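You operate a simulated robot arm through the tools that you are given. There is no shell and no other tool. Be economical: measure what you need, move in short steps, check, and stop when the job is done.

Carry out the task below with a simulated robot arm. There is one attempt and no reset: what you move stays moved.

TASK
Put the teal tape on the pale peg, the pink on the dark peg, and wipe off the mug ring.
Fine: use the wiping pad and put it back.
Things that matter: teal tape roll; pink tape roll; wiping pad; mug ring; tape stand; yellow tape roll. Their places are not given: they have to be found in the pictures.

It is judged by the outcome, as a careful person would: the job done as asked, and still so three seconds after it is handed in. It fails if anything else is knocked over, pushed out of place, dropped, spilled or broken.

THE ROBOT
A 7-joint arm with a two-finger parallel gripper, fixed in place. Base frame: the origin is at the foot of the arm, x ahead of it, y to its left, z up; the work surface is at about z = 0. Lengths are in mm, angles in rad, forces in N, time in s.
With the tool pointing down near the work surface it reaches from about 220 to 580 mm from the base axis. Its first joint turns from -1.152 to 1.152 rad. Payload 2.5 kg.
Tool frame: the origin (TCP) lies between the finger pads and is the grasp point; the fingertips stand 23 mm ahead of it; z points along the fingers, y is the line along which they close. The gripper opens to 94 mm. The fingers are 38 mm wide and 10 mm thick; the gripper's body (54 by 96 mm) begins 39 mm behind the TCP.
Orientation is that of the tool frame in the base frame, as a unit quaternion [x, y, z, w]. With the fingers straight down and closing along the base's y, the tool's x points along the base's -x, its y along +y and its z along -z.

THE INTERFACE
- The arm moves only by the tool apply_moves. Its argument "increments" is a list that holds one entry, the list of rows, each a list of 7 numbers: the finger opening in mm, from 0 to 94, then the shift along the base's x, y, z in units of 400 mm (1.0 is 400 mm), then the turn, a rotation vector about the base's x, y, z in units of 90 degrees (1.0 is 90 degrees). In form: [[[hand, x, y, z, wx, wy, wz], ...]]. A call has 1 to 10 rows; each row is the pose to reach, as a shift and turn from the pose commanded when the call began. A call with a number of a shift or a turn outside -1 to 1 is refused whole. A row lasts 0.2 s, in which the tool goes at most 50 mm and 0.15 rad; a call with a longer step from one row to the next is refused whole, and so is a gripper value outside its range. A pose out of reach is approached as far as the arm can. The call stops where the force on the tool passes 90 N (or 10 N more than at its start, if that is more) or the arm is blocked; 0.2 s more then pass. The fingers move at their own pace (about 108 mm/s each) and stop on an object; they squeeze with about 25 N. The grip force told is the motor's: it shows also when the fingers shut on nothing. Time passes only in rows, and 0.2 s behind the last, so rows that repeat a pose let the fingers close. It gives the time, the measured TCP pose, the force on the tool (base axes), the opening and the grip force at its end, in the units of the frame above (readings bear some noise).
- Cameras (640 x 400 px; columns grow to the right, rows downward): "scene" is fixed at [117.8, -406.1, 544.2]; the picture's right is [0.84, -0.54, 0.00], its down [-0.31, -0.48, -0.82] and it looks along [0.44, 0.69, -0.57] (base axes); focal length 323 px, centre (320, 200). "wrist" rides on the gripper at [-39, 0, -44] in the tool frame; the picture's right is [0.00, -1.00, 0.00], its down [0.97, 0.00, -0.24] and it looks along [0.24, 0.00, 0.97] (tool axes); focal length 218 px, centre (320, 200).
- snapshot(camera): a new picture of that camera. No time passes.
- point_at(camera, pixels): for up to 12 pixels [column, row] of the newest picture of that camera ("zoom" is the newest enlarged one), the place [x, y, z] in the base frame of the surface seen there, good to about 2 mm. No time passes.
- close_up(camera, box): a new picture of the part [left, top, right, bottom] of that camera's present view, enlarged. No time passes.
- sign_off(): hands the job in; it is judged then, once.

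Work in short steps. Measure before you move; look again where a grasp or a placing could have gone wrong, and mend it. You have 80 turns and 38 pictures in all, those below and enlarged ones among them. Open the gripper and draw the arm clear of the work before you hand the job in, unless the task says otherwise; then end with one line.

The tools are called after "Request:" by a JSON object that holds its "method" and its "body". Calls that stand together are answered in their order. apply_moves: Moves the arm, as the interface text tells. Its arguments: {"type":"object","properties":{"increments":{"type":"array","items":{"type":"array","items":{"type":"array","items":{"type":"number"}}}}},"required":["increments"]} The other tools are called the same way: snapshot (camera) takes a picture; point_at (camera, pixels) gives the place of the surface under pixels of a picture; close_up (camera, box) takes an enlarged picture of a part of a camera's view; sign_off () hands the job in.

At the start:

```text
clock: 0.0
ee_pos: [386.4, 145.7, 258.1]
ee_rot: [0.0, 1.0, 0.0, 0.0]
force: [-0.2, 0.6, -0.6]
width: 94.0
grip_force: 0.1
```

scene: 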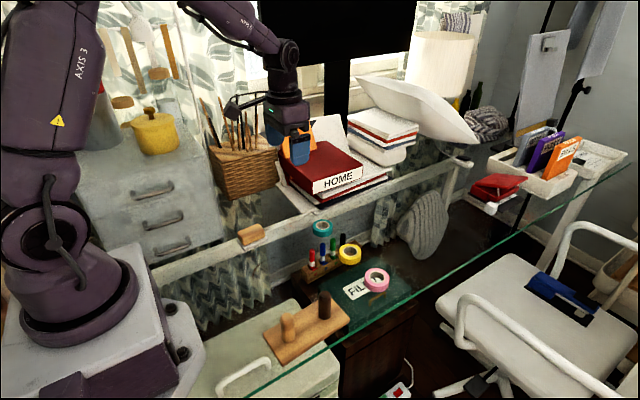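
wrist: 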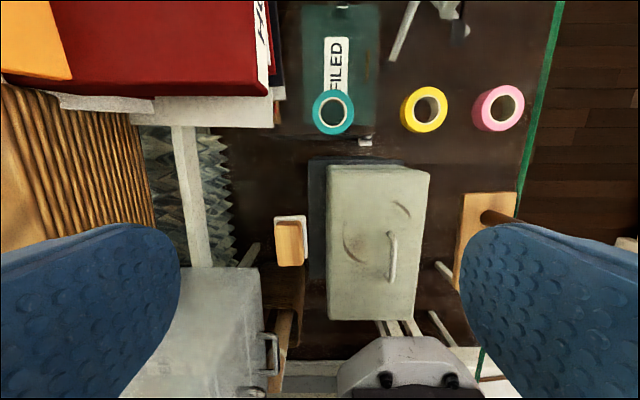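

The scene shows the tape rolls near (322,228), (350,255), (377,280), the stand near (305,325), and the pad near (251,235). I'll enlarge that area to find the ring.

Request:
{"method": "close_up", "body": {"camera": "scene", "box": [220, 200, 440, 370]}}

Request:
{"method": "close_up", "body": {"camera": "wrist", "box": [230, 60, 560, 340]}}

```text
2.35 times, centred on (330, 285) of scene
```

zoom: 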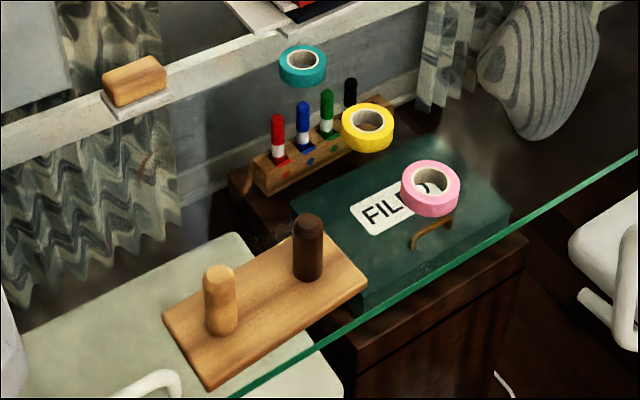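

```text
1.43 times, centred on (395, 200) of wrist
```

zoom: 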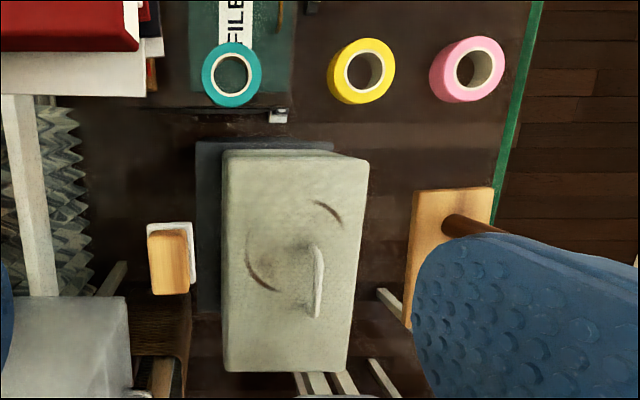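

The ring appears as two arcs in the wrist zoom at (262,270) and (328,213). I'll measure it along with the rolls, pegs and pad.

Request:
{"method": "point_at", "body": {"camera": "zoom", "pixels": [[248, 255], [270, 287], [320, 204], [340, 222], [290, 245], [317, 280], [170, 265], [192, 235], [208, 75], [253, 75], [110, 250], [150, 130]]}}

Request:
{"method": "point_at", "body": {"camera": "scene", "pixels": [[322, 222], [323, 234], [350, 248], [377, 272], [325, 293], [288, 317], [251, 230], [251, 240], [310, 335], [277, 362], [345, 318], [260, 340]]}}

```text
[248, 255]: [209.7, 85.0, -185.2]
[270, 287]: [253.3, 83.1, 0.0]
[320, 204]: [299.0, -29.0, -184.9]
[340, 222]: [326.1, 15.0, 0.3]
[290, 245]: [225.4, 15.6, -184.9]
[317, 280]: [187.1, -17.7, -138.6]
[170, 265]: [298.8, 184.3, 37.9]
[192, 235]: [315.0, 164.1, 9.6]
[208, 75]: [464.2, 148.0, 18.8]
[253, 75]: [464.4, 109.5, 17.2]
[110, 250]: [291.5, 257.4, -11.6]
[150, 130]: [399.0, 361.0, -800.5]
```

```text
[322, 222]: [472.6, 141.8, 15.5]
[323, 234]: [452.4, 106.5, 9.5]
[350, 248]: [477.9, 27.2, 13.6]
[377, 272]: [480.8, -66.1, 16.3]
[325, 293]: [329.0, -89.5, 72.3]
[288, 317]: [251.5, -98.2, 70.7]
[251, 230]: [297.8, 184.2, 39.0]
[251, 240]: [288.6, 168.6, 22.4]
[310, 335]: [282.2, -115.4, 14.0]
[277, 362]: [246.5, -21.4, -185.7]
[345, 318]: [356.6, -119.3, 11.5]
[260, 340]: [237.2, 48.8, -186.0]
```

The ring lies on the glass (z≈0), centred near (305,62). I'll move above it for a better look.

Request:
{"method": "apply_moves", "body": {"increments": [[[94, -0.05, -0.07, -0.03, 0, 0, 0], [94, -0.1, -0.14, -0.07, 0, 0, 0], [94, -0.15, -0.215, -0.1, 0, 0, 0], [94, -0.15, -0.215, -0.1, 0, 0, 0]]]}}

Request:
{"method": "snapshot", "body": {"camera": "wrist"}}

```text
clock: 1.0
ee_pos: [327.3, 58.3, 218.1]
ee_rot: [0.0, 1.0, 0.0, 0.0]
force: [0.2, 0.2, -0.7]
width: 94.0
grip_force: 0.0
```

```text
33 pictures are left
```

wrist: 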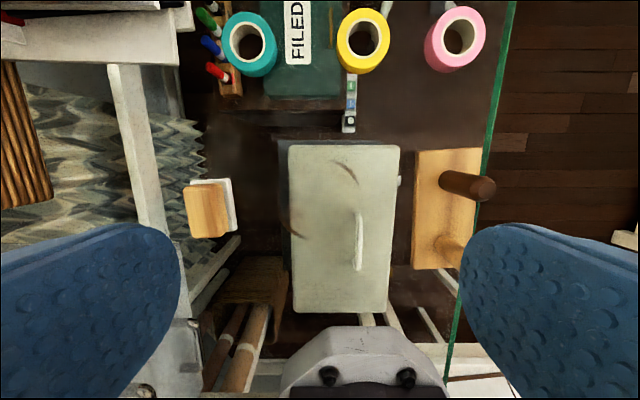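

Request:
{"method": "close_up", "body": {"camera": "wrist", "box": [260, 135, 400, 255]}}

Request:
{"method": "close_up", "body": {"camera": "wrist", "box": [170, 150, 270, 250]}}

```text
3.33 times, centred on (330, 195) of wrist
```

zoom: 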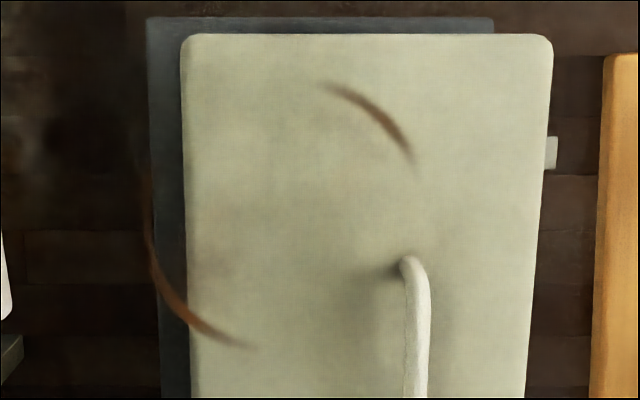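

```text
4.00 times, centred on (220, 200) of wrist
```

zoom: 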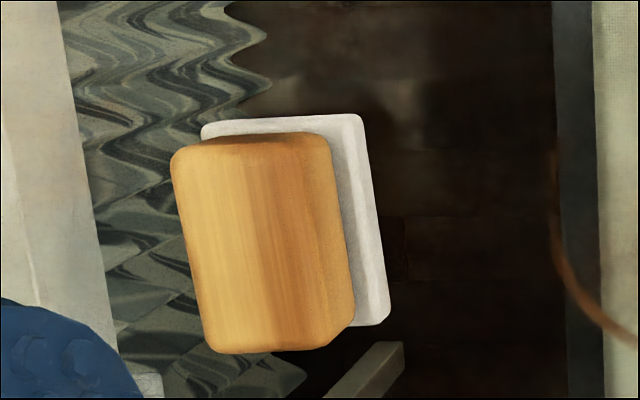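

Ring fit: centre ≈ (303,60), radius ≈ 51 mm. Next I'll measure the pad handle and base corners in this zoom, and whether the pad is slightly yawed.

Request:
{"method": "point_at", "body": {"camera": "zoom", "pixels": [[180, 165], [318, 150], [345, 300], [215, 340], [320, 335], [265, 245], [205, 130], [357, 118], [383, 318], [360, 230], [240, 140], [335, 220]]}}

Request:
{"method": "snapshot", "body": {"camera": "scene"}}

```text
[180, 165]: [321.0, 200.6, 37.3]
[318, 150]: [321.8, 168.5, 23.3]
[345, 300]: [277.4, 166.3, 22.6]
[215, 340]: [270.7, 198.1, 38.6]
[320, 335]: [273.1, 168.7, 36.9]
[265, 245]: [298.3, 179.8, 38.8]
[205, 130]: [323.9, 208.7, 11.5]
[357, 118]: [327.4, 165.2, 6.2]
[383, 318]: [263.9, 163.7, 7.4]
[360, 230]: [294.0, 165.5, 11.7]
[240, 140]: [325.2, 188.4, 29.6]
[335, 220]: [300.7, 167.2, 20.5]
```

```text
30 pictures are left
```

scene: 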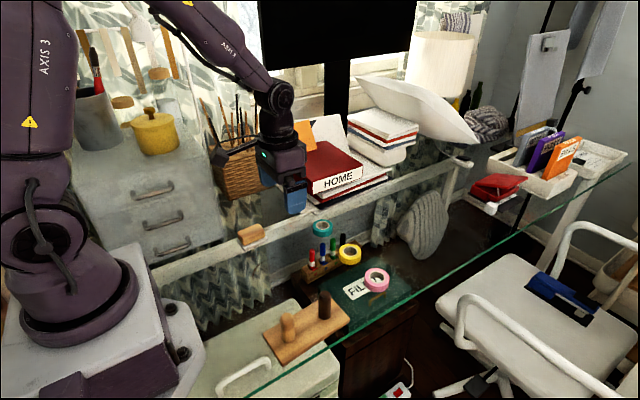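

Pad handle spans x 271–324, y 167–202, top z 38. Checking for obstacles near the approach, and roll dimensions.

Request:
{"method": "point_at", "body": {"camera": "scene", "pixels": [[220, 245], [215, 190], [200, 225], [245, 180], [275, 225], [240, 195]]}}

Request:
{"method": "point_at", "body": {"camera": "wrist", "pixels": [[225, 42], [276, 45], [250, 14], [250, 70], [338, 42], [389, 40], [425, 40], [484, 38], [455, 8], [452, 65], [463, 185], [452, 245]]}}

```text
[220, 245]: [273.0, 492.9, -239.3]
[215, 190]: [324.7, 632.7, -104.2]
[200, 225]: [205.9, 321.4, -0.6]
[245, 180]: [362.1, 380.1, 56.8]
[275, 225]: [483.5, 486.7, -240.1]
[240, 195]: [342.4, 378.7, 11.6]
```

```text
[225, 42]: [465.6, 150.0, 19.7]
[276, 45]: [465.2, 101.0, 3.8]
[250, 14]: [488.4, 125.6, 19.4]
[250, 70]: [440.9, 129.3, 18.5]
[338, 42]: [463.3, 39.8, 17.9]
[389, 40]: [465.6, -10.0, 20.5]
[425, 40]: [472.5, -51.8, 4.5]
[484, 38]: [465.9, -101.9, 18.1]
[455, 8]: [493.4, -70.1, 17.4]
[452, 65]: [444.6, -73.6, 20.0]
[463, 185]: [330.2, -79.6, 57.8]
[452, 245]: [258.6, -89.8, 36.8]
```

Path is clear. I move over the pad and descend to grip the handle (TCP z≈38, tips at ≈15, just above the white base).

Request:
{"method": "apply_moves", "body": {"increments": [[[94, -0.024, 0.1, 0, 0, 0, 0], [94, -0.05, 0.2, 0, 0, 0, 0], [94, -0.0725, 0.312, 0, 0, 0, 0], [94, -0.0725, 0.312, -0.1, 0, 0, 0], [94, -0.0725, 0.312, -0.2, 0, 0, 0], [94, -0.0725, 0.312, -0.3, 0, 0, 0], [94, -0.0725, 0.312, -0.35, 0, 0, 0], [94, -0.0725, 0.312, -0.35, 0, 0, 0]]]}}

Request:
{"method": "snapshot", "body": {"camera": "wrist"}}

```text
clock: 2.8
ee_pos: [299.4, 185.8, 76.4]
ee_rot: [0.0, 1.0, 0.0, -0.001]
force: [-0.2, 0.5, -0.4]
width: 93.9
grip_force: 0.0
```

```text
29 pictures are left
```

wrist: 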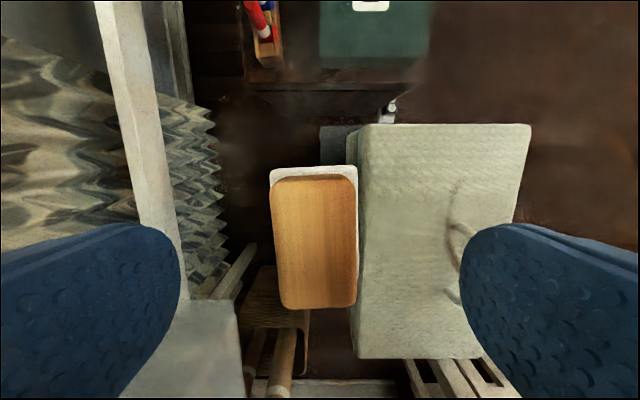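

Request:
{"method": "point_at", "body": {"camera": "wrist", "pixels": [[274, 230], [355, 230], [315, 180], [318, 305], [272, 185], [285, 303], [353, 300], [356, 172]]}}

```text
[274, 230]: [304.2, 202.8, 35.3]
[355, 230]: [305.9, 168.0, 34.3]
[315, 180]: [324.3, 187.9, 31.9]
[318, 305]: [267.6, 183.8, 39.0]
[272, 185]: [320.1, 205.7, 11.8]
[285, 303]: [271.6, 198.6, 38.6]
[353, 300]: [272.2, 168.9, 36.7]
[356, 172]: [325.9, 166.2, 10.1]
```

Handle centre ≈ (296,185.5), aligned with the fingers. Descend 38 mm and close.

Request:
{"method": "apply_moves", "body": {"increments": [[[94, -0.005, 0, -0.05, 0, 0, 0], [94, -0.005, 0, -0.096, 0, 0, 0], [94, -0.005, 0, -0.096, 0, 0, 0], [60, -0.005, 0, -0.096, 0, 0, 0], [28, -0.005, 0, -0.096, 0, 0, 0], [28, -0.005, 0, -0.096, 0, 0, 0], [28, -0.005, 0, -0.096, 0, 0, 0]]]}}

```text
clock: 4.4
ee_pos: [295.1, 184.9, 38.8]
ee_rot: [0.0, 1.0, 0.0, 0.0]
force: [0.8, -0.2, -0.8]
width: 35.4
grip_force: 25.2
```

Pad is gripped (35.4 mm). Lift it 20 mm, carry it to the ring's +y side and lower to just touching.

Request:
{"method": "apply_moves", "body": {"increments": [[[28, 0, 0, 0.05, 0, 0, 0], [28, 0.01, -0.1, 0.05, 0, 0, 0], [28, 0.02, -0.1925, 0.05, 0, 0, 0], [28, 0.02, -0.1925, 0.02, 0, 0, 0], [28, 0.02, -0.1925, 0.0, 0, 0, 0], [28, 0.02, -0.1925, -0.002, 0, 0, 0], [28, 0.02, -0.1925, -0.002, 0, 0, 0]]]}}

```text
clock: 6.0
ee_pos: [303.9, 107.9, 37.9]
ee_rot: [0.001, 1.0, 0.0, 0.0]
force: [-3.7, -2.8, 24.8]
width: 35.7
grip_force: 25.2
```

Contact at about 25 N; I ease off slightly and sweep the pad round the ring.

Request:
{"method": "apply_moves", "body": {"increments": [[[28, 0, 0, 0.001, 0, 0, 0], [28, 0.0771, -0.0281, 0.001, 0, 0, 0], [28, 0.1182, -0.0992, 0.001, 0, 0, 0], [28, 0.1039, -0.18, 0.001, 0, 0, 0], [28, 0.041, -0.2328, 0.001, 0, 0, 0], [28, -0.041, -0.2328, 0.001, 0, 0, 0], [28, -0.1039, -0.18, 0.001, 0, 0, 0], [28, -0.1182, -0.0992, 0.001, 0, 0, 0], [28, -0.0771, -0.0281, 0.001, 0, 0, 0], [28, 0, 0, 0.001, 0, 0, 0]]]}}

Request:
{"method": "close_up", "body": {"camera": "wrist", "box": [240, 100, 640, 350]}}

```text
clock: 8.2
ee_pos: [301.9, 106.3, 38.1]
ee_rot: [0.001, 1.0, 0.0, -0.001]
force: [-5.1, -1.8, 13.8]
width: 35.0
grip_force: 24.8
```

```text
1.60 times, centred on (440, 225) of wrist
```

zoom: 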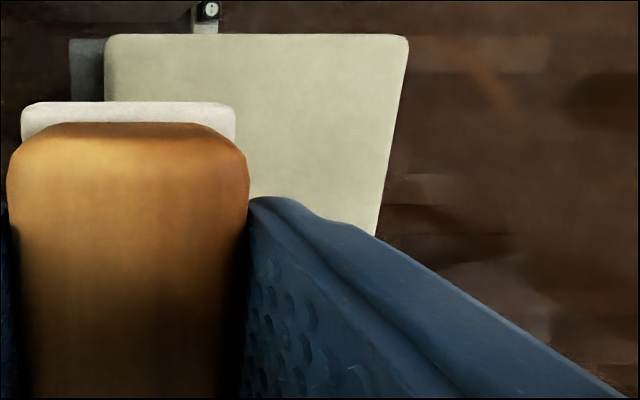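

First pass done; a second pass the other way with the same light force, for certainty.

Request:
{"method": "apply_moves", "body": {"increments": [[[28, -0.0771, -0.0281, 0, 0, 0, 0], [28, -0.1182, -0.0992, 0, 0, 0, 0], [28, -0.1039, -0.18, 0, 0, 0, 0], [28, -0.041, -0.2328, 0, 0, 0, 0], [28, 0.041, -0.2328, 0, 0, 0, 0], [28, 0.1039, -0.18, 0, 0, 0, 0], [28, 0.1182, -0.0992, 0, 0, 0, 0], [28, 0.0771, -0.0281, 0, 0, 0, 0], [28, 0, 0, 0, 0, 0, 0]]]}}

Request:
{"method": "apply_moves", "body": {"increments": [[[28, 0, 0, 0.1, 0, 0, 0], [28, 0, 0, 0.2, 0, 0, 0], [28, 0, 0, 0.3, 0, 0, 0], [28, 0, 0, 0.4, 0, 0, 0], [28, 0, 0, 0.4, 0, 0, 0]]]}}

Request:
{"method": "close_up", "body": {"camera": "wrist", "box": [200, 100, 500, 300]}}

```text
clock: 10.2
ee_pos: [304.4, 107.2, 37.6]
ee_rot: [0.001, 1.0, 0.0, 0.0]
force: [-1.1, 2.0, -1.1]
width: 35.5
grip_force: 24.6
```

```text
clock: 11.4
ee_pos: [302.0, 105.9, 197.4]
ee_rot: [0.001, 1.0, 0.0, 0.0]
force: [0.0, -0.3, -0.8]
width: 35.3
grip_force: 25.5
```

```text
2.00 times, centred on (350, 200) of wrist
```

zoom: 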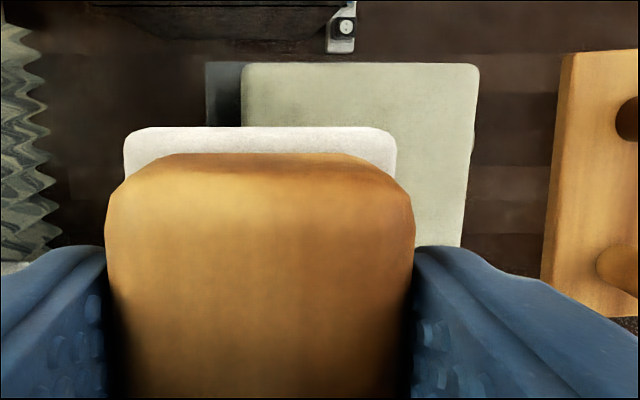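

The right side looks clean. I carry the pad toward its home at height, then check the ring area from there.

Request:
{"method": "apply_moves", "body": {"increments": [[[28, -0.01, 0.1, 0, 0, 0, 0], [28, -0.02, 0.1925, 0, 0, 0, 0], [28, -0.02, 0.1925, 0, 0, 0, 0], [28, -0.02, 0.1925, 0, 0, 0, 0]]]}}

Request:
{"method": "close_up", "body": {"camera": "wrist", "box": [300, 100, 540, 300]}}

Request:
{"method": "close_up", "body": {"camera": "scene", "box": [200, 190, 400, 330]}}

```text
clock: 12.4
ee_pos: [294.6, 185.5, 195.7]
ee_rot: [0.0, 1.0, 0.0, 0.0]
force: [-0.7, -0.2, -0.9]
width: 35.6
grip_force: 24.8
```

```text
2.00 times, centred on (420, 200) of wrist
```

zoom: 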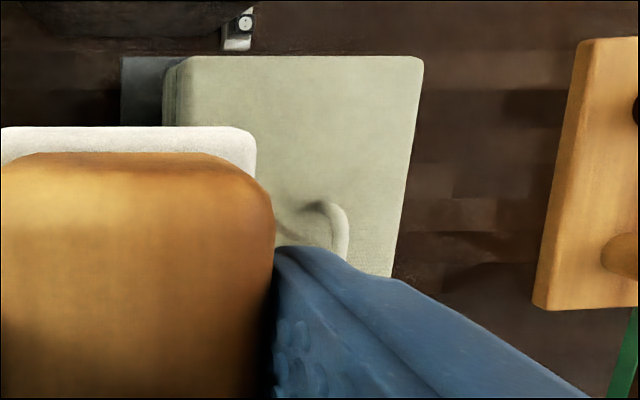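

```text
2.86 times, centred on (300, 260) of scene
```

zoom: 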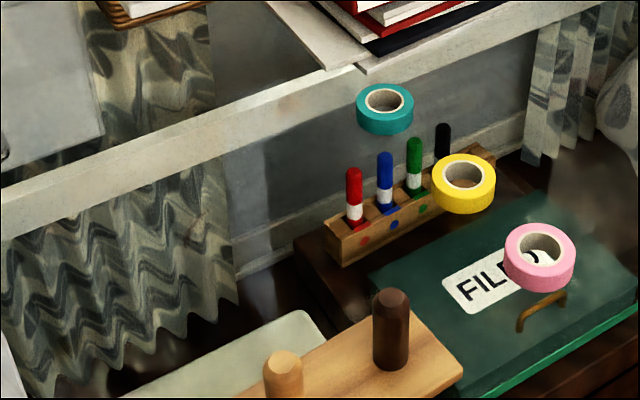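

Visible parts are clean. Lower the pad to its original spot.

Request:
{"method": "apply_moves", "body": {"increments": [[[28, 0, 0, -0.1, 0, 0, 0], [28, 0, 0, -0.2, 0, 0, 0], [28, 0, 0, -0.3, 0, 0, 0], [28, 0, 0, -0.37, 0, 0, 0], [28, 0, 0, -0.39, 0, 0, 0], [28, 0, 0, -0.4, 0, 0, 0], [28, 0, 0, -0.4, 0, 0, 0]]]}}

```text
clock: 14.0
ee_pos: [296.2, 185.7, 36.1]
ee_rot: [0.0, 1.0, 0.001, 0.0]
force: [-0.5, 1.4, 0.8]
width: 35.3
grip_force: 25.1
```

Request:
{"method": "apply_moves", "body": {"increments": [[[28, 0, 0, -0.001, 0, 0, 0], [28, 0, 0, -0.0015, 0, 0, 0]]]}}

```text
clock: 14.6
ee_pos: [295.6, 185.6, 36.4]
ee_rot: [0.0, 1.0, 0.0, 0.0]
force: [1.3, 0.8, 2.7]
width: 35.3
grip_force: 24.8
```

Contact is just made (2.7 N). Release and rise 180 mm, shifting to look over the ring area.

Request:
{"method": "apply_moves", "body": {"increments": [[[60, 0, 0, 0, 0, 0, 0], [94, 0, 0, 0, 0, 0, 0], [94, 0, 0, 0, 0, 0, 0], [94, 0, 0, 0.1, 0, 0, 0], [94, 0, 0, 0.2, 0, 0, 0], [94, 0.025, -0.1, 0.25, 0, 0, 0], [94, 0.05, -0.2, 0.3, 0, 0, 0], [94, 0.08, -0.3, 0.35, 0, 0, 0], [94, 0.08, -0.312, 0.45, 0, 0, 0], [94, 0.08, -0.312, 0.45, 0, 0, 0]]]}}

Request:
{"method": "close_up", "body": {"camera": "wrist", "box": [170, 130, 490, 330]}}

```text
clock: 16.8
ee_pos: [326.3, 59.7, 219.4]
ee_rot: [0.0, 1.0, 0.0, 0.001]
force: [0.6, 1.1, -0.2]
width: 93.9
grip_force: 0.0
```

```text
2.00 times, centred on (330, 230) of wrist
```

zoom: 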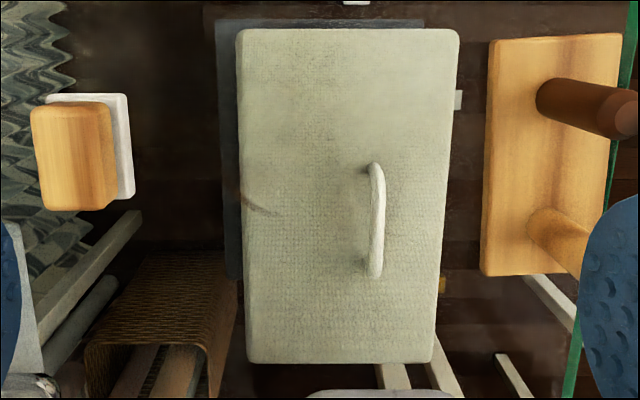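

A faint residual mark shows at (258,205). Enlarging it.

Request:
{"method": "close_up", "body": {"camera": "wrist", "box": [260, 135, 400, 255]}}

Request:
{"method": "point_at", "body": {"camera": "zoom", "pixels": [[180, 305], [215, 333], [240, 343], [150, 250], [165, 283]]}}

```text
3.33 times, centred on (330, 195) of wrist
```

zoom: 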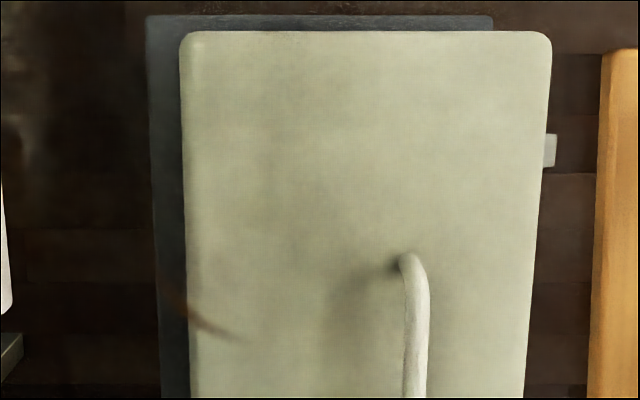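

```text
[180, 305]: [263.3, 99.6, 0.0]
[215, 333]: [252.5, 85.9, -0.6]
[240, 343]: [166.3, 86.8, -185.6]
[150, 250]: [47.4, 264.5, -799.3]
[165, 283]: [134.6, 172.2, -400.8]
```

Residue remains around (258,92). I return to the pad by the same route and re-grip it.

Request:
{"method": "apply_moves", "body": {"increments": [[[94, -0.03, 0.1, 0, 0, 0, 0], [94, -0.06, 0.2, 0, 0, 0, 0], [94, -0.08, 0.312, 0, 0, 0, 0], [94, -0.08, 0.312, -0.1, 0, 0, 0], [94, -0.08, 0.312, -0.2, 0, 0, 0], [94, -0.08, 0.312, -0.3, 0, 0, 0], [94, -0.08, 0.312, -0.38, 0, 0, 0], [94, -0.08, 0.312, -0.449, 0, 0, 0], [94, -0.08, 0.312, -0.449, 0, 0, 0]]]}}

Request:
{"method": "apply_moves", "body": {"increments": [[[60, 0, 0, 0, 0, 0, 0], [28, 0, 0, 0, 0, 0, 0], [28, 0, 0, 0, 0, 0, 0], [28, 0, 0, 0, 0, 0, 0], [28, 0, 0, 0.05, 0, 0, 0], [28, -0.04, -0.1, 0.05, 0, 0, 0], [28, -0.08, -0.2175, 0.05, 0, 0, 0], [28, -0.08, -0.2175, 0.01, 0, 0, 0], [28, -0.08, -0.2175, -0.001, 0, 0, 0], [28, -0.08, -0.2175, -0.001, 0, 0, 0]]]}}

```text
clock: 18.8
ee_pos: [296.5, 184.6, 36.1]
ee_rot: [-0.001, 1.0, 0.0, -0.001]
force: [0.3, 1.0, -0.1]
width: 94.0
grip_force: 0.0
```

```text
clock: 21.0
ee_pos: [263.1, 96.4, 37.0]
ee_rot: [0.0, 1.0, 0.0, 0.0]
force: [0.2, -0.7, -0.1]
width: 35.5
grip_force: 24.6
```

No contact here at this height, which explains the residue. Lower in small steps.

Request:
{"method": "apply_moves", "body": {"increments": [[[28, 0, 0, -0.0015, 0, 0, 0], [28, 0, 0, -0.003, 0, 0, 0], [28, 0, 0, -0.003, 0, 0, 0]]]}}

```text
clock: 21.8
ee_pos: [263.1, 97.1, 38.2]
ee_rot: [0.0, 1.0, 0.0, 0.0]
force: [-0.2, 0.1, -0.6]
width: 35.3
grip_force: 25.2
```

Request:
{"method": "apply_moves", "body": {"increments": [[[28, 0, 0, -0.0015, 0, 0, 0], [28, 0, 0, -0.003, 0, 0, 0], [28, 0, 0, -0.003, 0, 0, 0]]]}}

```text
clock: 22.6
ee_pos: [264.0, 96.0, 34.9]
ee_rot: [0.001, 1.0, 0.001, 0.001]
force: [-0.9, -3.2, 26.0]
width: 35.6
grip_force: 24.6
```

Good contact (26 N). Scrub back and forth over the residue.

Request:
{"method": "apply_moves", "body": {"increments": [[[28, 0.04, 0.03, 0, 0, 0, 0], [28, 0.08, 0.04, 0, 0, 0, 0], [28, 0.03, 0, 0, 0, 0, 0], [28, -0.03, -0.03, 0, 0, 0, 0], [28, -0.02, -0.1, 0, 0, 0, 0], [28, -0.02, -0.02, 0, 0, 0, 0], [28, 0.04, 0.03, 0, 0, 0, 0], [28, 0, 0.03, 0, 0, 0, 0], [28, -0.03, -0.03, 0, 0, 0, 0], [28, 0, 0, 0, 0, 0, 0]]]}}

Request:
{"method": "apply_moves", "body": {"increments": [[[28, -0.03, -0.05, -0.001, 0, 0, 0], [28, 0.03, -0.02, -0.001, 0, 0, 0], [28, 0, 0.03, -0.001, 0, 0, 0], [28, 0, -0.05, -0.001, 0, 0, 0], [28, 0, 0, -0.001, 0, 0, 0]]]}}

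```text
clock: 24.8
ee_pos: [263.9, 95.3, 35.2]
ee_rot: [0.0, 1.0, -0.001, -0.002]
force: [-5.1, -6.3, 20.7]
width: 35.6
grip_force: 25.7
```

```text
clock: 26.0
ee_pos: [263.1, 97.3, 34.9]
ee_rot: [0.001, 1.0, -0.002, 0.0]
force: [-0.2, -7.4, 18.8]
width: 35.5
grip_force: 25.3
```

Wiped under ~20 N. Carry the pad home and lower gently.

Request:
{"method": "apply_moves", "body": {"increments": [[[28, 0, 0, 0.05, 0, 0, 0], [28, 0.04, 0.1, 0.05, 0, 0, 0], [28, 0.08, 0.2175, 0.05, 0, 0, 0], [28, 0.08, 0.2175, 0.02, 0, 0, 0], [28, 0.08, 0.2175, 0.005, 0, 0, 0], [28, 0.08, 0.2175, 0.003, 0, 0, 0], [28, 0.08, 0.2175, 0.003, 0, 0, 0]]]}}

```text
clock: 27.6
ee_pos: [295.8, 183.8, 35.4]
ee_rot: [0.0, 1.0, -0.001, 0.0]
force: [0.1, -0.6, -0.7]
width: 35.4
grip_force: 24.8
```

Request:
{"method": "apply_moves", "body": {"increments": [[[28, 0, 0, -0.0015, 0, 0, 0], [28, 0, 0, -0.003, 0, 0, 0], [28, 0, 0, -0.003, 0, 0, 0]]]}}

```text
clock: 28.4
ee_pos: [295.4, 183.8, 35.6]
ee_rot: [-0.001, 1.0, 0.0, 0.0]
force: [-0.2, -0.8, -0.4]
width: 35.4
grip_force: 25.3
```

Request:
{"method": "apply_moves", "body": {"increments": [[[28, 0, 0, -0.001, 0, 0, 0], [28, 0, 0, -0.002, 0, 0, 0], [28, 0, 0, -0.002, 0, 0, 0]]]}}

```text
clock: 29.2
ee_pos: [296.2, 183.5, 34.9]
ee_rot: [0.0, 1.0, 0.0, 0.0]
force: [-4.2, 0.3, 18.4]
width: 35.5
grip_force: 25.4
```

Firm contact at home. Release, rise, and look over the ring area again.

Request:
{"method": "apply_moves", "body": {"increments": [[[28, 0, 0, 0.001, 0, 0, 0], [60, 0, 0, 0.001, 0, 0, 0], [94, 0, 0, 0.001, 0, 0, 0], [94, 0, 0, 0.1, 0, 0, 0], [94, 0, 0, 0.2, 0, 0, 0], [94, 0.025, -0.1, 0.25, 0, 0, 0], [94, 0.05, -0.2, 0.3, 0, 0, 0], [94, 0.08, -0.3, 0.35, 0, 0, 0], [94, 0.08, -0.312, 0.457, 0, 0, 0], [94, 0.08, -0.312, 0.457, 0, 0, 0]]]}}

Request:
{"method": "close_up", "body": {"camera": "wrist", "box": [260, 135, 400, 255]}}

Request:
{"method": "close_up", "body": {"camera": "wrist", "box": [170, 130, 490, 330]}}

```text
clock: 31.4
ee_pos: [328.0, 56.8, 220.5]
ee_rot: [0.0, 1.0, 0.0, -0.001]
force: [0.7, -0.3, -0.9]
width: 93.9
grip_force: 0.1
```

```text
3.33 times, centred on (330, 195) of wrist
```

zoom: 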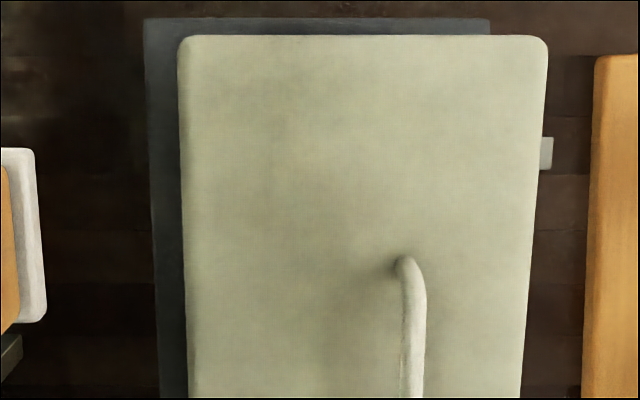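

```text
2.00 times, centred on (330, 230) of wrist
```

zoom: 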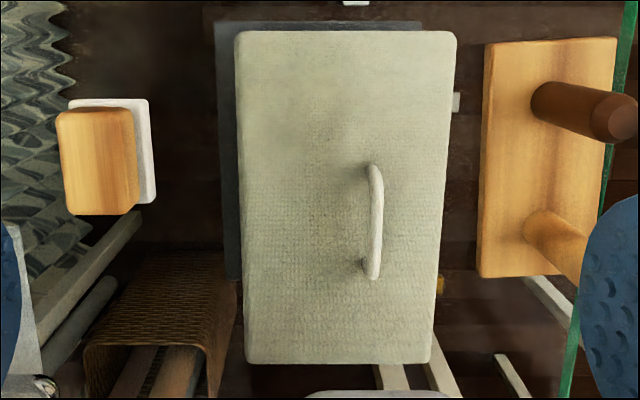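

The ring is gone, but the pad looks displaced; measuring.

Request:
{"method": "point_at", "body": {"camera": "zoom", "pixels": [[62, 135], [135, 135], [100, 115], [100, 205], [72, 102], [147, 103], [153, 198], [145, 150]]}}

Request:
{"method": "close_up", "body": {"camera": "scene", "box": [220, 200, 440, 370]}}

```text
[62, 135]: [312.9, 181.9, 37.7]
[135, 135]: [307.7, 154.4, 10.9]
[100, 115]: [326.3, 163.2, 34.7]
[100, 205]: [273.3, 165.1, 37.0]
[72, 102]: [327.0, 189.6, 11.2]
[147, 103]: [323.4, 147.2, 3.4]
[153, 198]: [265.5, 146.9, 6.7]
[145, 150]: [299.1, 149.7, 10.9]
```

```text
2.35 times, centred on (330, 285) of scene
```

zoom: 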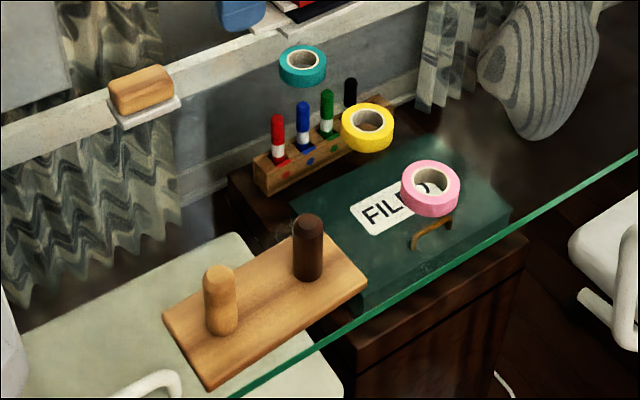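

The pad was dragged about 17 mm in −y during release (base now y 147–190, was 164–209). I go back to re-grip it slightly higher and put it right.

Request:
{"method": "apply_moves", "body": {"increments": [[[94, -0.03, 0.1, 0, 0, 0, 0], [94, -0.06, 0.2, 0, 0, 0, 0], [94, -0.08, 0.2695, 0, 0, 0, 0], [94, -0.08, 0.2695, -0.1, 0, 0, 0], [94, -0.08, 0.2695, -0.2, 0, 0, 0], [94, -0.08, 0.2695, -0.3, 0, 0, 0], [94, -0.08, 0.2695, -0.38, 0, 0, 0], [94, -0.08, 0.2695, -0.442, 0, 0, 0], [94, -0.08, 0.2695, -0.442, 0, 0, 0]]]}}

Request:
{"method": "snapshot", "body": {"camera": "wrist"}}

```text
clock: 33.4
ee_pos: [296.6, 167.8, 38.6]
ee_rot: [-0.001, 1.0, 0.0, 0.0]
force: [0.5, 0.0, -0.4]
width: 93.9
grip_force: 0.1
```

```text
19 pictures are left
```

wrist: 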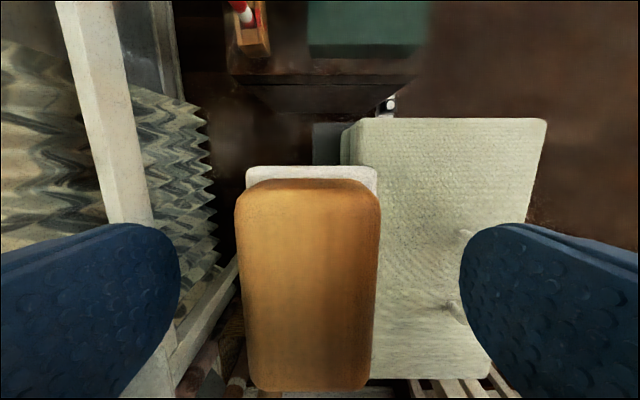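

Centred enough. Grip, lift 10 mm, shift +17 mm in y, set down at the same height, then open slowly.

Request:
{"method": "apply_moves", "body": {"increments": [[[60, 0, 0, 0, 0, 0, 0], [28, 0, 0, 0, 0, 0, 0], [28, 0, 0, 0, 0, 0, 0], [28, 0, 0, 0, 0, 0, 0], [28, 0, 0, 0.025, 0, 0, 0], [28, 0, 0.0425, 0.025, 0, 0, 0], [28, 0, 0.0425, 0.01, 0, 0, 0], [28, 0, 0.0425, 0.0, 0, 0, 0], [28, 0, 0.0425, 0.0, 0, 0, 0]]]}}

Request:
{"method": "apply_moves", "body": {"increments": [[[42, 0, 0, 0, 0, 0, 0], [55, 0, 0, 0, 0, 0, 0], [75, 0, 0, 0, 0, 0, 0], [94, 0, 0, 0, 0, 0, 0], [94, 0, 0, 0, 0, 0, 0], [94, 0, 0, 0.05, 0, 0, 0], [94, 0, 0, 0.1, 0, 0, 0], [94, 0, 0, 0.2, 0, 0, 0], [94, 0, 0, 0.3, 0, 0, 0], [94, 0, 0, 0.3, 0, 0, 0]]]}}

Request:
{"method": "snapshot", "body": {"camera": "wrist"}}

```text
clock: 35.4
ee_pos: [296.1, 183.3, 40.3]
ee_rot: [0.001, 1.0, 0.0, 0.0]
force: [0.1, -0.4, -1.0]
width: 35.5
grip_force: 24.9
```

```text
clock: 37.6
ee_pos: [296.2, 183.2, 162.4]
ee_rot: [0.0, 1.0, 0.0, 0.0]
force: [-0.1, 0.1, -0.3]
width: 94.0
grip_force: 0.0
```

```text
18 pictures are left
```

wrist: 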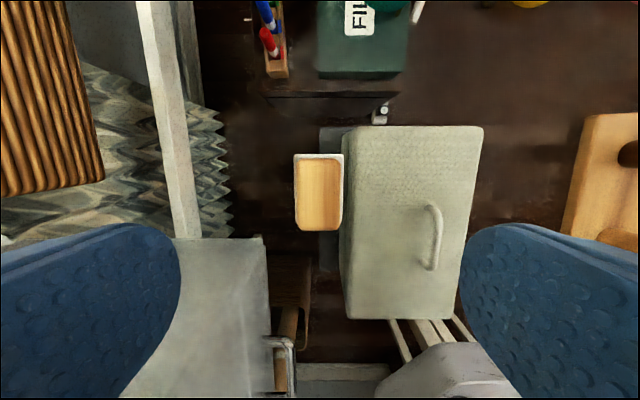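

Request:
{"method": "point_at", "body": {"camera": "wrist", "pixels": [[298, 190], [340, 190], [320, 162], [320, 228], [295, 157], [342, 157], [295, 175]]}}

```text
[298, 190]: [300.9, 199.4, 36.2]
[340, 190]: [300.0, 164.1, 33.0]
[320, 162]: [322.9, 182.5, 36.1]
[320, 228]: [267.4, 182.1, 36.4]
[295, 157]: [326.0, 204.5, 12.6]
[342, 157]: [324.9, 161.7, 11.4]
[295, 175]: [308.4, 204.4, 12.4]
```

Pad is back within ~3 mm. Next, fly over the stand to measure the pegs.

Request:
{"method": "apply_moves", "body": {"increments": [[[94, 0, -0.1, 0.06, 0, 0, 0], [94, 0, -0.21, 0.1, 0, 0, 0], [94, 0.01, -0.33, 0.1, 0, 0, 0], [94, 0.02, -0.45, 0.1, 0, 0, 0], [94, 0.03, -0.57, 0.1, 0, 0, 0], [94, 0.03, -0.68, 0.1, 0, 0, 0], [94, 0.03, -0.68, 0.1, 0, 0, 0]]]}}

Request:
{"method": "snapshot", "body": {"camera": "wrist"}}

```text
clock: 39.2
ee_pos: [305.3, -88.9, 198.6]
ee_rot: [0.0, 1.0, 0.0, 0.0]
force: [-0.5, 0.5, 1.0]
width: 94.0
grip_force: 0.2
```

```text
17 pictures are left
```

wrist: 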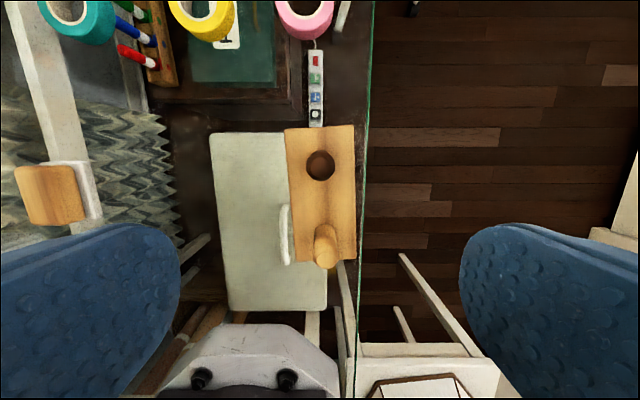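

Request:
{"method": "close_up", "body": {"camera": "wrist", "box": [270, 120, 370, 280]}}

Request:
{"method": "point_at", "body": {"camera": "wrist", "pixels": [[306, 166], [334, 166], [320, 153], [320, 179], [320, 166], [316, 257], [337, 257], [327, 249], [327, 267], [327, 258], [295, 200], [350, 200]]}}

```text
2.50 times, centred on (320, 200) of wrist
```

zoom: 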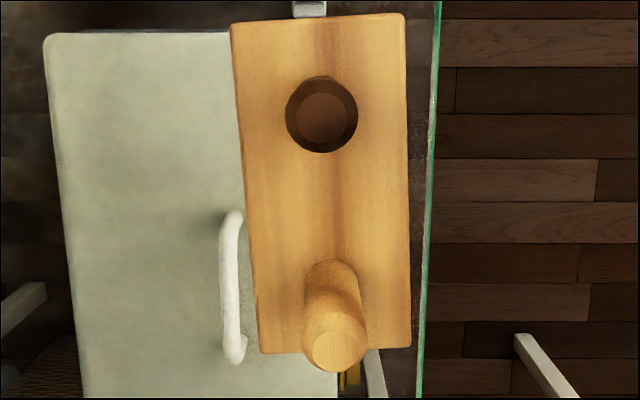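

```text
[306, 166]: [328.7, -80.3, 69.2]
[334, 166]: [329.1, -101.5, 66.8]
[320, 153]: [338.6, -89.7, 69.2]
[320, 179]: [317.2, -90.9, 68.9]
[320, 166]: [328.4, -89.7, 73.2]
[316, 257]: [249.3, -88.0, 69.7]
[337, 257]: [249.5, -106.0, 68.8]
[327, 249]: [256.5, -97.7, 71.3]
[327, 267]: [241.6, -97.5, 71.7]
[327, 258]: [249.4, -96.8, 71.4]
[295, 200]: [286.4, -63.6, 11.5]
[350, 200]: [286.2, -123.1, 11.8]
```

Pegs: dark (328.3,−90.5), pale (249.3,−97), tops z≈72, about 21 mm wide. Before going to teal at (465,126), check the books nearby.

Request:
{"method": "snapshot", "body": {"camera": "scene"}}

Request:
{"method": "point_at", "body": {"camera": "scene", "pixels": [[315, 192], [360, 178], [385, 182], [320, 205], [300, 180], [290, 130]]}}

```text
15 pictures are left
```

scene: 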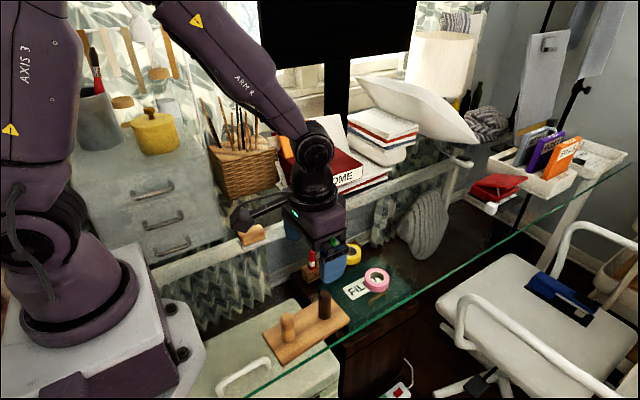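

```text
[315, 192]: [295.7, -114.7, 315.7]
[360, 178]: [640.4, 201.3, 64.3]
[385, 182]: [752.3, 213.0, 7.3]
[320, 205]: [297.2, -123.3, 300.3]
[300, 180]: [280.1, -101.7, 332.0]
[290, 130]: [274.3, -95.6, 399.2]
```

The books start at y≈199, so the approach to teal is clear with an 80 mm opening. Fly over teal.

Request:
{"method": "apply_moves", "body": {"increments": [[[80, 0.06, 0.1, 0, 0, 0, 0], [80, 0.13, 0.2, 0, 0, 0, 0], [80, 0.2, 0.3, 0, 0, 0, 0], [80, 0.27, 0.4, 0, 0, 0, 0], [80, 0.34, 0.49, 0, 0, 0, 0], [80, 0.4, 0.5375, 0, 0, 0, 0], [80, 0.4, 0.5375, -0.1, 0, 0, 0], [80, 0.4, 0.5375, -0.2, 0, 0, 0], [80, 0.4, 0.5375, -0.25, 0, 0, 0], [80, 0.4, 0.5375, -0.25, 0, 0, 0]]]}}

Request:
{"method": "snapshot", "body": {"camera": "wrist"}}

```text
clock: 41.4
ee_pos: [468.7, 126.9, 98.9]
ee_rot: [0.0, 1.0, 0.0, 0.0]
force: [0.1, -0.9, 0.4]
width: 80.1
grip_force: 0.1
```

```text
14 pictures are left
```

wrist: 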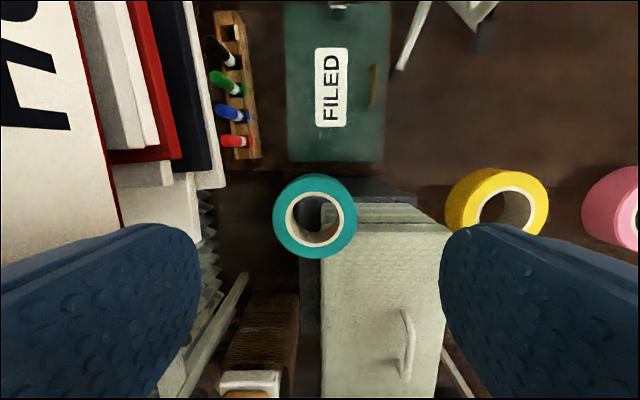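

Request:
{"method": "point_at", "body": {"camera": "wrist", "pixels": [[275, 215], [357, 215], [315, 176], [315, 256], [290, 215], [340, 215], [316, 195], [225, 180], [195, 210], [115, 205], [160, 225], [200, 130]]}}

```text
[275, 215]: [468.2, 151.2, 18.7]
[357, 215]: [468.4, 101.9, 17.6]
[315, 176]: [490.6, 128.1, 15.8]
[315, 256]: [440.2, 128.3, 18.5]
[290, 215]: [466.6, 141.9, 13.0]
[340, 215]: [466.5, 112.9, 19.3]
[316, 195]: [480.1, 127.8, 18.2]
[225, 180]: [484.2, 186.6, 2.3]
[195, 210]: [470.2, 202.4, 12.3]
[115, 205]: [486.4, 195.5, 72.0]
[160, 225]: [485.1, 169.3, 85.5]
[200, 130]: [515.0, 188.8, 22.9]
```

Teal centre (465.5,127), matching the TCP. Narrow to 70 mm, descend so tips are ≈5 mm above the glass, and grip.

Request:
{"method": "apply_moves", "body": {"increments": [[[70, 0, 0, 0, 0, 0, 0], [70, 0, 0, -0.06, 0, 0, 0], [70, 0, 0, -0.12, 0, 0, 0], [70, 0, 0, -0.1775, 0, 0, 0], [70, 0, 0, -0.1775, 0, 0, 0], [55, 0, 0, -0.1775, 0, 0, 0], [42, 0, 0, -0.1775, 0, 0, 0], [42, 0, 0, -0.1775, 0, 0, 0], [42, 0, 0, -0.1775, 0, 0, 0]]]}}

```text
clock: 43.4
ee_pos: [467.6, 127.1, 28.3]
ee_rot: [0.0, 1.0, 0.0, -0.001]
force: [-0.4, -0.4, -0.7]
width: 50.7
grip_force: 24.5
```

Gripped at 50.7 mm. Lift straight up to z≈150 and look.

Request:
{"method": "apply_moves", "body": {"increments": [[[42, 0, 0, 0.1, 0, 0, 0], [42, 0, 0, 0.2, 0, 0, 0], [42, 0, 0, 0.3, 0, 0, 0], [42, 0, 0, 0.3, 0, 0, 0]]]}}

Request:
{"method": "snapshot", "body": {"camera": "wrist"}}

```text
clock: 44.4
ee_pos: [468.6, 125.6, 151.0]
ee_rot: [-0.001, 1.0, 0.0, 0.0]
force: [0.2, 0.2, -1.0]
width: 50.4
grip_force: 25.3
```

```text
13 pictures are left
```

wrist: 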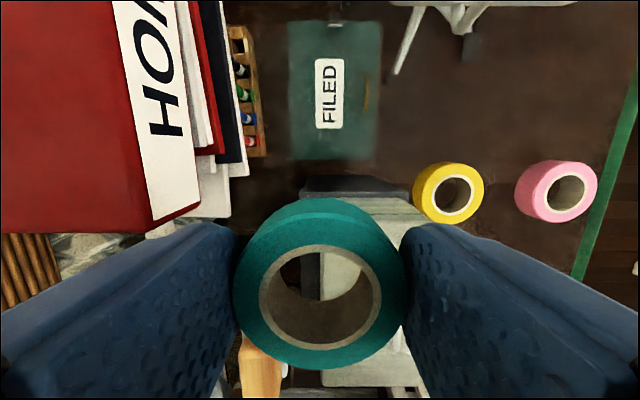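

Request:
{"method": "point_at", "body": {"camera": "wrist", "pixels": [[320, 203], [320, 365], [240, 290], [402, 285], [320, 248], [320, 346], [264, 300], [378, 300]]}}

```text
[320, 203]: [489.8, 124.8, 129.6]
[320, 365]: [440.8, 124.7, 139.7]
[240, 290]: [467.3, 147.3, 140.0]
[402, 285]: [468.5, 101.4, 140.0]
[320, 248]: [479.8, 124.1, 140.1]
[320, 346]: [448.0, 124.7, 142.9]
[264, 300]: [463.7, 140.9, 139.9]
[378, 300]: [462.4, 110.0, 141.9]
```

Roll held level, centre ≈ (465,125.3). Carry it over the pale peg, then check alignment there.

Request:
{"method": "apply_moves", "body": {"increments": [[[42, -0.07, -0.07, 0, 0, 0, 0], [42, -0.15, -0.15, 0, 0, 0, 0], [42, -0.23, -0.235, 0, 0, 0, 0], [42, -0.31, -0.32, 0, 0, 0, 0], [42, -0.39, -0.4, 0, 0, 0, 0], [42, -0.47, -0.48, 0, 0, 0, 0], [42, -0.539, -0.556, 0, 0, 0, 0], [42, -0.539, -0.556, -0.08, 0, 0, 0], [42, -0.539, -0.556, -0.08, 0, 0, 0], [42, -0.539, -0.556, -0.08, 0, 0, 0]]]}}

Request:
{"method": "snapshot", "body": {"camera": "wrist"}}

```text
clock: 46.6
ee_pos: [250.9, -99.5, 118.0]
ee_rot: [0.0, 1.0, 0.0, 0.0]
force: [0.2, -0.2, 0.4]
width: 50.5
grip_force: 25.1
```

```text
12 pictures are left
```

wrist: 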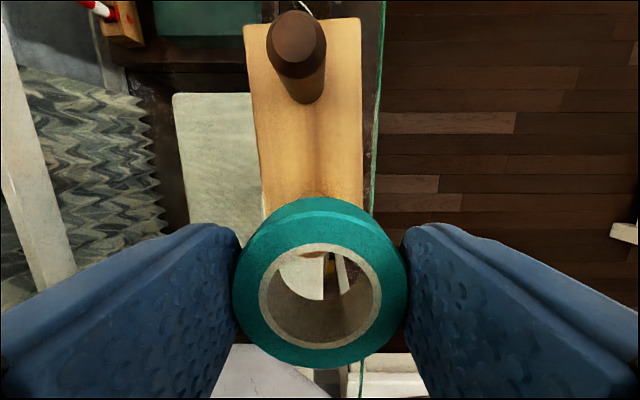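

Request:
{"method": "point_at", "body": {"camera": "wrist", "pixels": [[320, 248], [320, 346], [264, 300], [378, 300], [240, 290], [402, 285], [320, 366], [270, 42], [325, 42], [297, 15], [297, 45], [297, 70]]}}

Request:
{"method": "close_up", "body": {"camera": "scene", "box": [240, 260, 370, 370]}}

```text
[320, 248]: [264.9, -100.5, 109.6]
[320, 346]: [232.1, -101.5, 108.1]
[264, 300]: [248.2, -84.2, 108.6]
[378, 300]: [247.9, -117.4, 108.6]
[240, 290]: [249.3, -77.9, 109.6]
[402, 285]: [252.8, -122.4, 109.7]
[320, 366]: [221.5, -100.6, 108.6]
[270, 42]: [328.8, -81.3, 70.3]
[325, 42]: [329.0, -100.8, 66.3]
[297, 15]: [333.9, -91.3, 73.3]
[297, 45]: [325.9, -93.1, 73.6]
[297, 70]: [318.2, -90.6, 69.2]
```

```text
3.64 times, centred on (305, 315) of scene
```

zoom: 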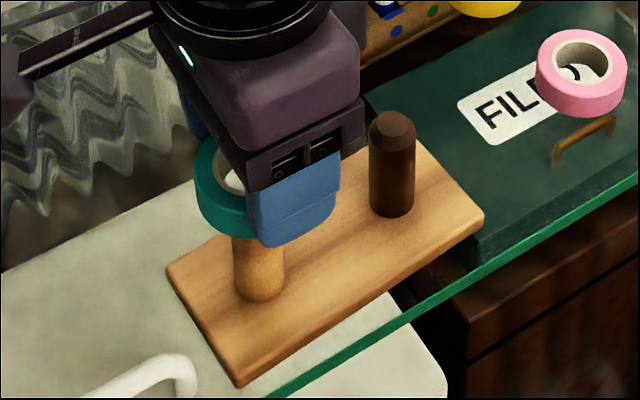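

Roll centre ≈ (247.7,−100.4) vs peg (249.3,−97): correct by (+1.6,+3.4) mm and descend 30 mm onto the peg top.

Request:
{"method": "apply_moves", "body": {"increments": [[[42, 0.004, 0.0085, 0, 0, 0, 0], [42, 0.004, 0.0085, -0.03, 0, 0, 0], [42, 0.004, 0.0085, -0.055, 0, 0, 0], [42, 0.004, 0.0085, -0.075, 0, 0, 0], [42, 0.004, 0.0085, -0.075, 0, 0, 0]]]}}

Request:
{"method": "snapshot", "body": {"camera": "wrist"}}

```text
clock: 47.8
ee_pos: [254.3, -92.0, 87.9]
ee_rot: [0.0, 1.0, 0.0, 0.0]
force: [-0.2, 0.3, 0.0]
width: 50.3
grip_force: 25.3
```

```text
10 pictures are left
```

wrist: 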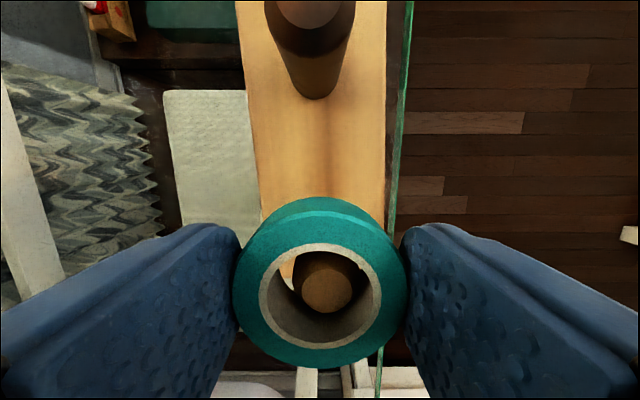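

The peg top now shows inside the hole at (327,287). Measure the offset.

Request:
{"method": "point_at", "body": {"camera": "wrist", "pixels": [[300, 287], [352, 287], [327, 287], [327, 310], [327, 265], [264, 300], [379, 300], [320, 248], [320, 346], [240, 288], [403, 285]]}}

```text
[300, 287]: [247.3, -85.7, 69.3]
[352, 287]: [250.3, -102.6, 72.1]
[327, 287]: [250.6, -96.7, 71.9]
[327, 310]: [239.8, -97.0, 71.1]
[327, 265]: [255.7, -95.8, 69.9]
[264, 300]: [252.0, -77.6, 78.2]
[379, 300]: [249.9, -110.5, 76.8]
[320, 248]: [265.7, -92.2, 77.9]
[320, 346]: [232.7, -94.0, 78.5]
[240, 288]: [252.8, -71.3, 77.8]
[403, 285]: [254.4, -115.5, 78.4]
```

Roll (249.5,−93.7), peg (248.5,−95.8). Adjust −1, −2 mm and lower 44 mm.

Request:
{"method": "apply_moves", "body": {"increments": [[[42, -0.002, -0.005, 0, 0, 0, 0], [42, -0.002, -0.005, -0.03, 0, 0, 0], [42, -0.002, -0.005, -0.06, 0, 0, 0], [42, -0.002, -0.005, -0.09, 0, 0, 0], [42, -0.002, -0.005, -0.105, 0, 0, 0], [42, -0.002, -0.005, -0.11, 0, 0, 0], [42, -0.002, -0.005, -0.11, 0, 0, 0]]]}}

```text
clock: 49.4
ee_pos: [252.4, -95.3, 43.0]
ee_rot: [0.0, 1.0, 0.001, 0.001]
force: [-0.5, 0.1, 1.0]
width: 50.6
grip_force: 24.9
```

Request:
{"method": "apply_moves", "body": {"increments": [[[42, 0, 0, -0.002, 0, 0, 0], [42, 0, 0, -0.004, 0, 0, 0], [42, 0, 0, -0.004, 0, 0, 0]]]}}

```text
clock: 50.2
ee_pos: [252.3, -93.6, 41.4]
ee_rot: [-0.001, 1.0, 0.0, 0.0]
force: [-0.7, -0.6, 0.5]
width: 50.2
grip_force: 24.5
```

Nearly seated without load. Open to 70 mm slowly and rise straight up.

Request:
{"method": "apply_moves", "body": {"increments": [[[56, 0, 0, 0, 0, 0, 0], [70, 0, 0, 0, 0, 0, 0], [70, 0, 0, 0, 0, 0, 0], [70, 0, 0, 0, 0, 0, 0], [70, 0, 0, 0.05, 0, 0, 0], [70, 0, 0, 0.15, 0, 0, 0], [70, 0, 0, 0.25, 0, 0, 0], [70, 0, 0, 0.3, 0, 0, 0], [70, 0, 0, 0.3, 0, 0, 0]]]}}

Request:
{"method": "snapshot", "body": {"camera": "wrist"}}

```text
clock: 52.2
ee_pos: [251.5, -94.7, 162.4]
ee_rot: [0.0, 1.0, -0.001, 0.0]
force: [0.0, 0.6, -0.5]
width: 69.8
grip_force: 0.1
```

```text
9 pictures are left
```

wrist: 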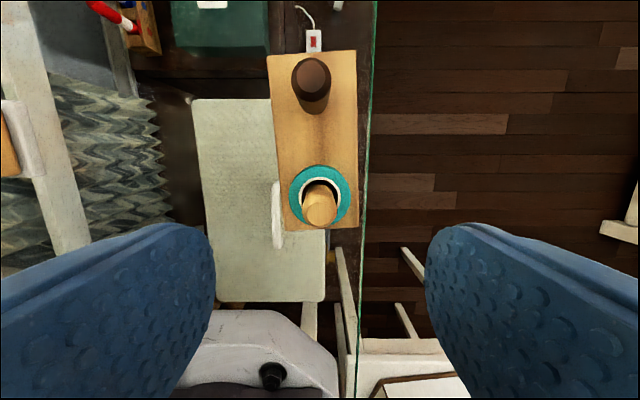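

Teal is seated on the pale peg. Next, hover over pink, around (469,−76).

Request:
{"method": "apply_moves", "body": {"increments": [[[80, 0.11, 0.01, 0, 0, 0, 0], [80, 0.22, 0.02, 0, 0, 0, 0], [80, 0.33, 0.03, 0, 0, 0, 0], [80, 0.44, 0.04, 0, 0, 0, 0], [80, 0.54, 0.046, 0, 0, 0, 0], [70, 0.54, 0.046, -0.08, 0, 0, 0], [70, 0.54, 0.046, -0.155, 0, 0, 0], [70, 0.54, 0.046, -0.155, 0, 0, 0], [70, 0.54, 0.046, -0.155, 0, 0, 0]]]}}

Request:
{"method": "snapshot", "body": {"camera": "wrist"}}

```text
clock: 54.2
ee_pos: [469.2, -77.2, 99.9]
ee_rot: [0.0, 1.0, 0.0, 0.001]
force: [0.4, 0.1, 0.2]
width: 70.2
grip_force: 0.0
```

```text
8 pictures are left
```

wrist: 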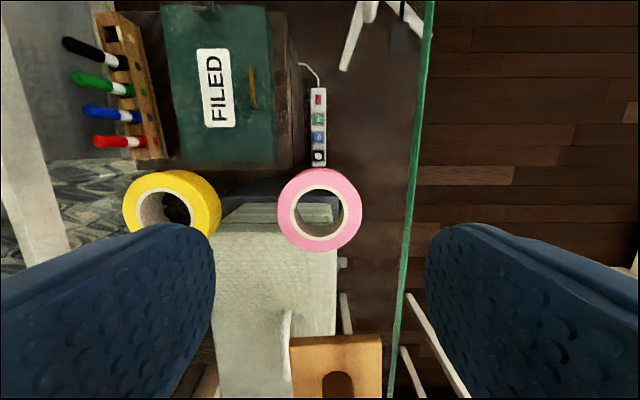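

Request:
{"method": "point_at", "body": {"camera": "wrist", "pixels": [[279, 210], [361, 210], [320, 171], [320, 250], [292, 210], [348, 210], [219, 210]]}}

```text
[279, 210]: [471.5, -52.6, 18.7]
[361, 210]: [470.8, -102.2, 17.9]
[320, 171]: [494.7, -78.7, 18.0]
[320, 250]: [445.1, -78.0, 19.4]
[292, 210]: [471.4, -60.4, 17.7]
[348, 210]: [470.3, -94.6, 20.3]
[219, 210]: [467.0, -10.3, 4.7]
```

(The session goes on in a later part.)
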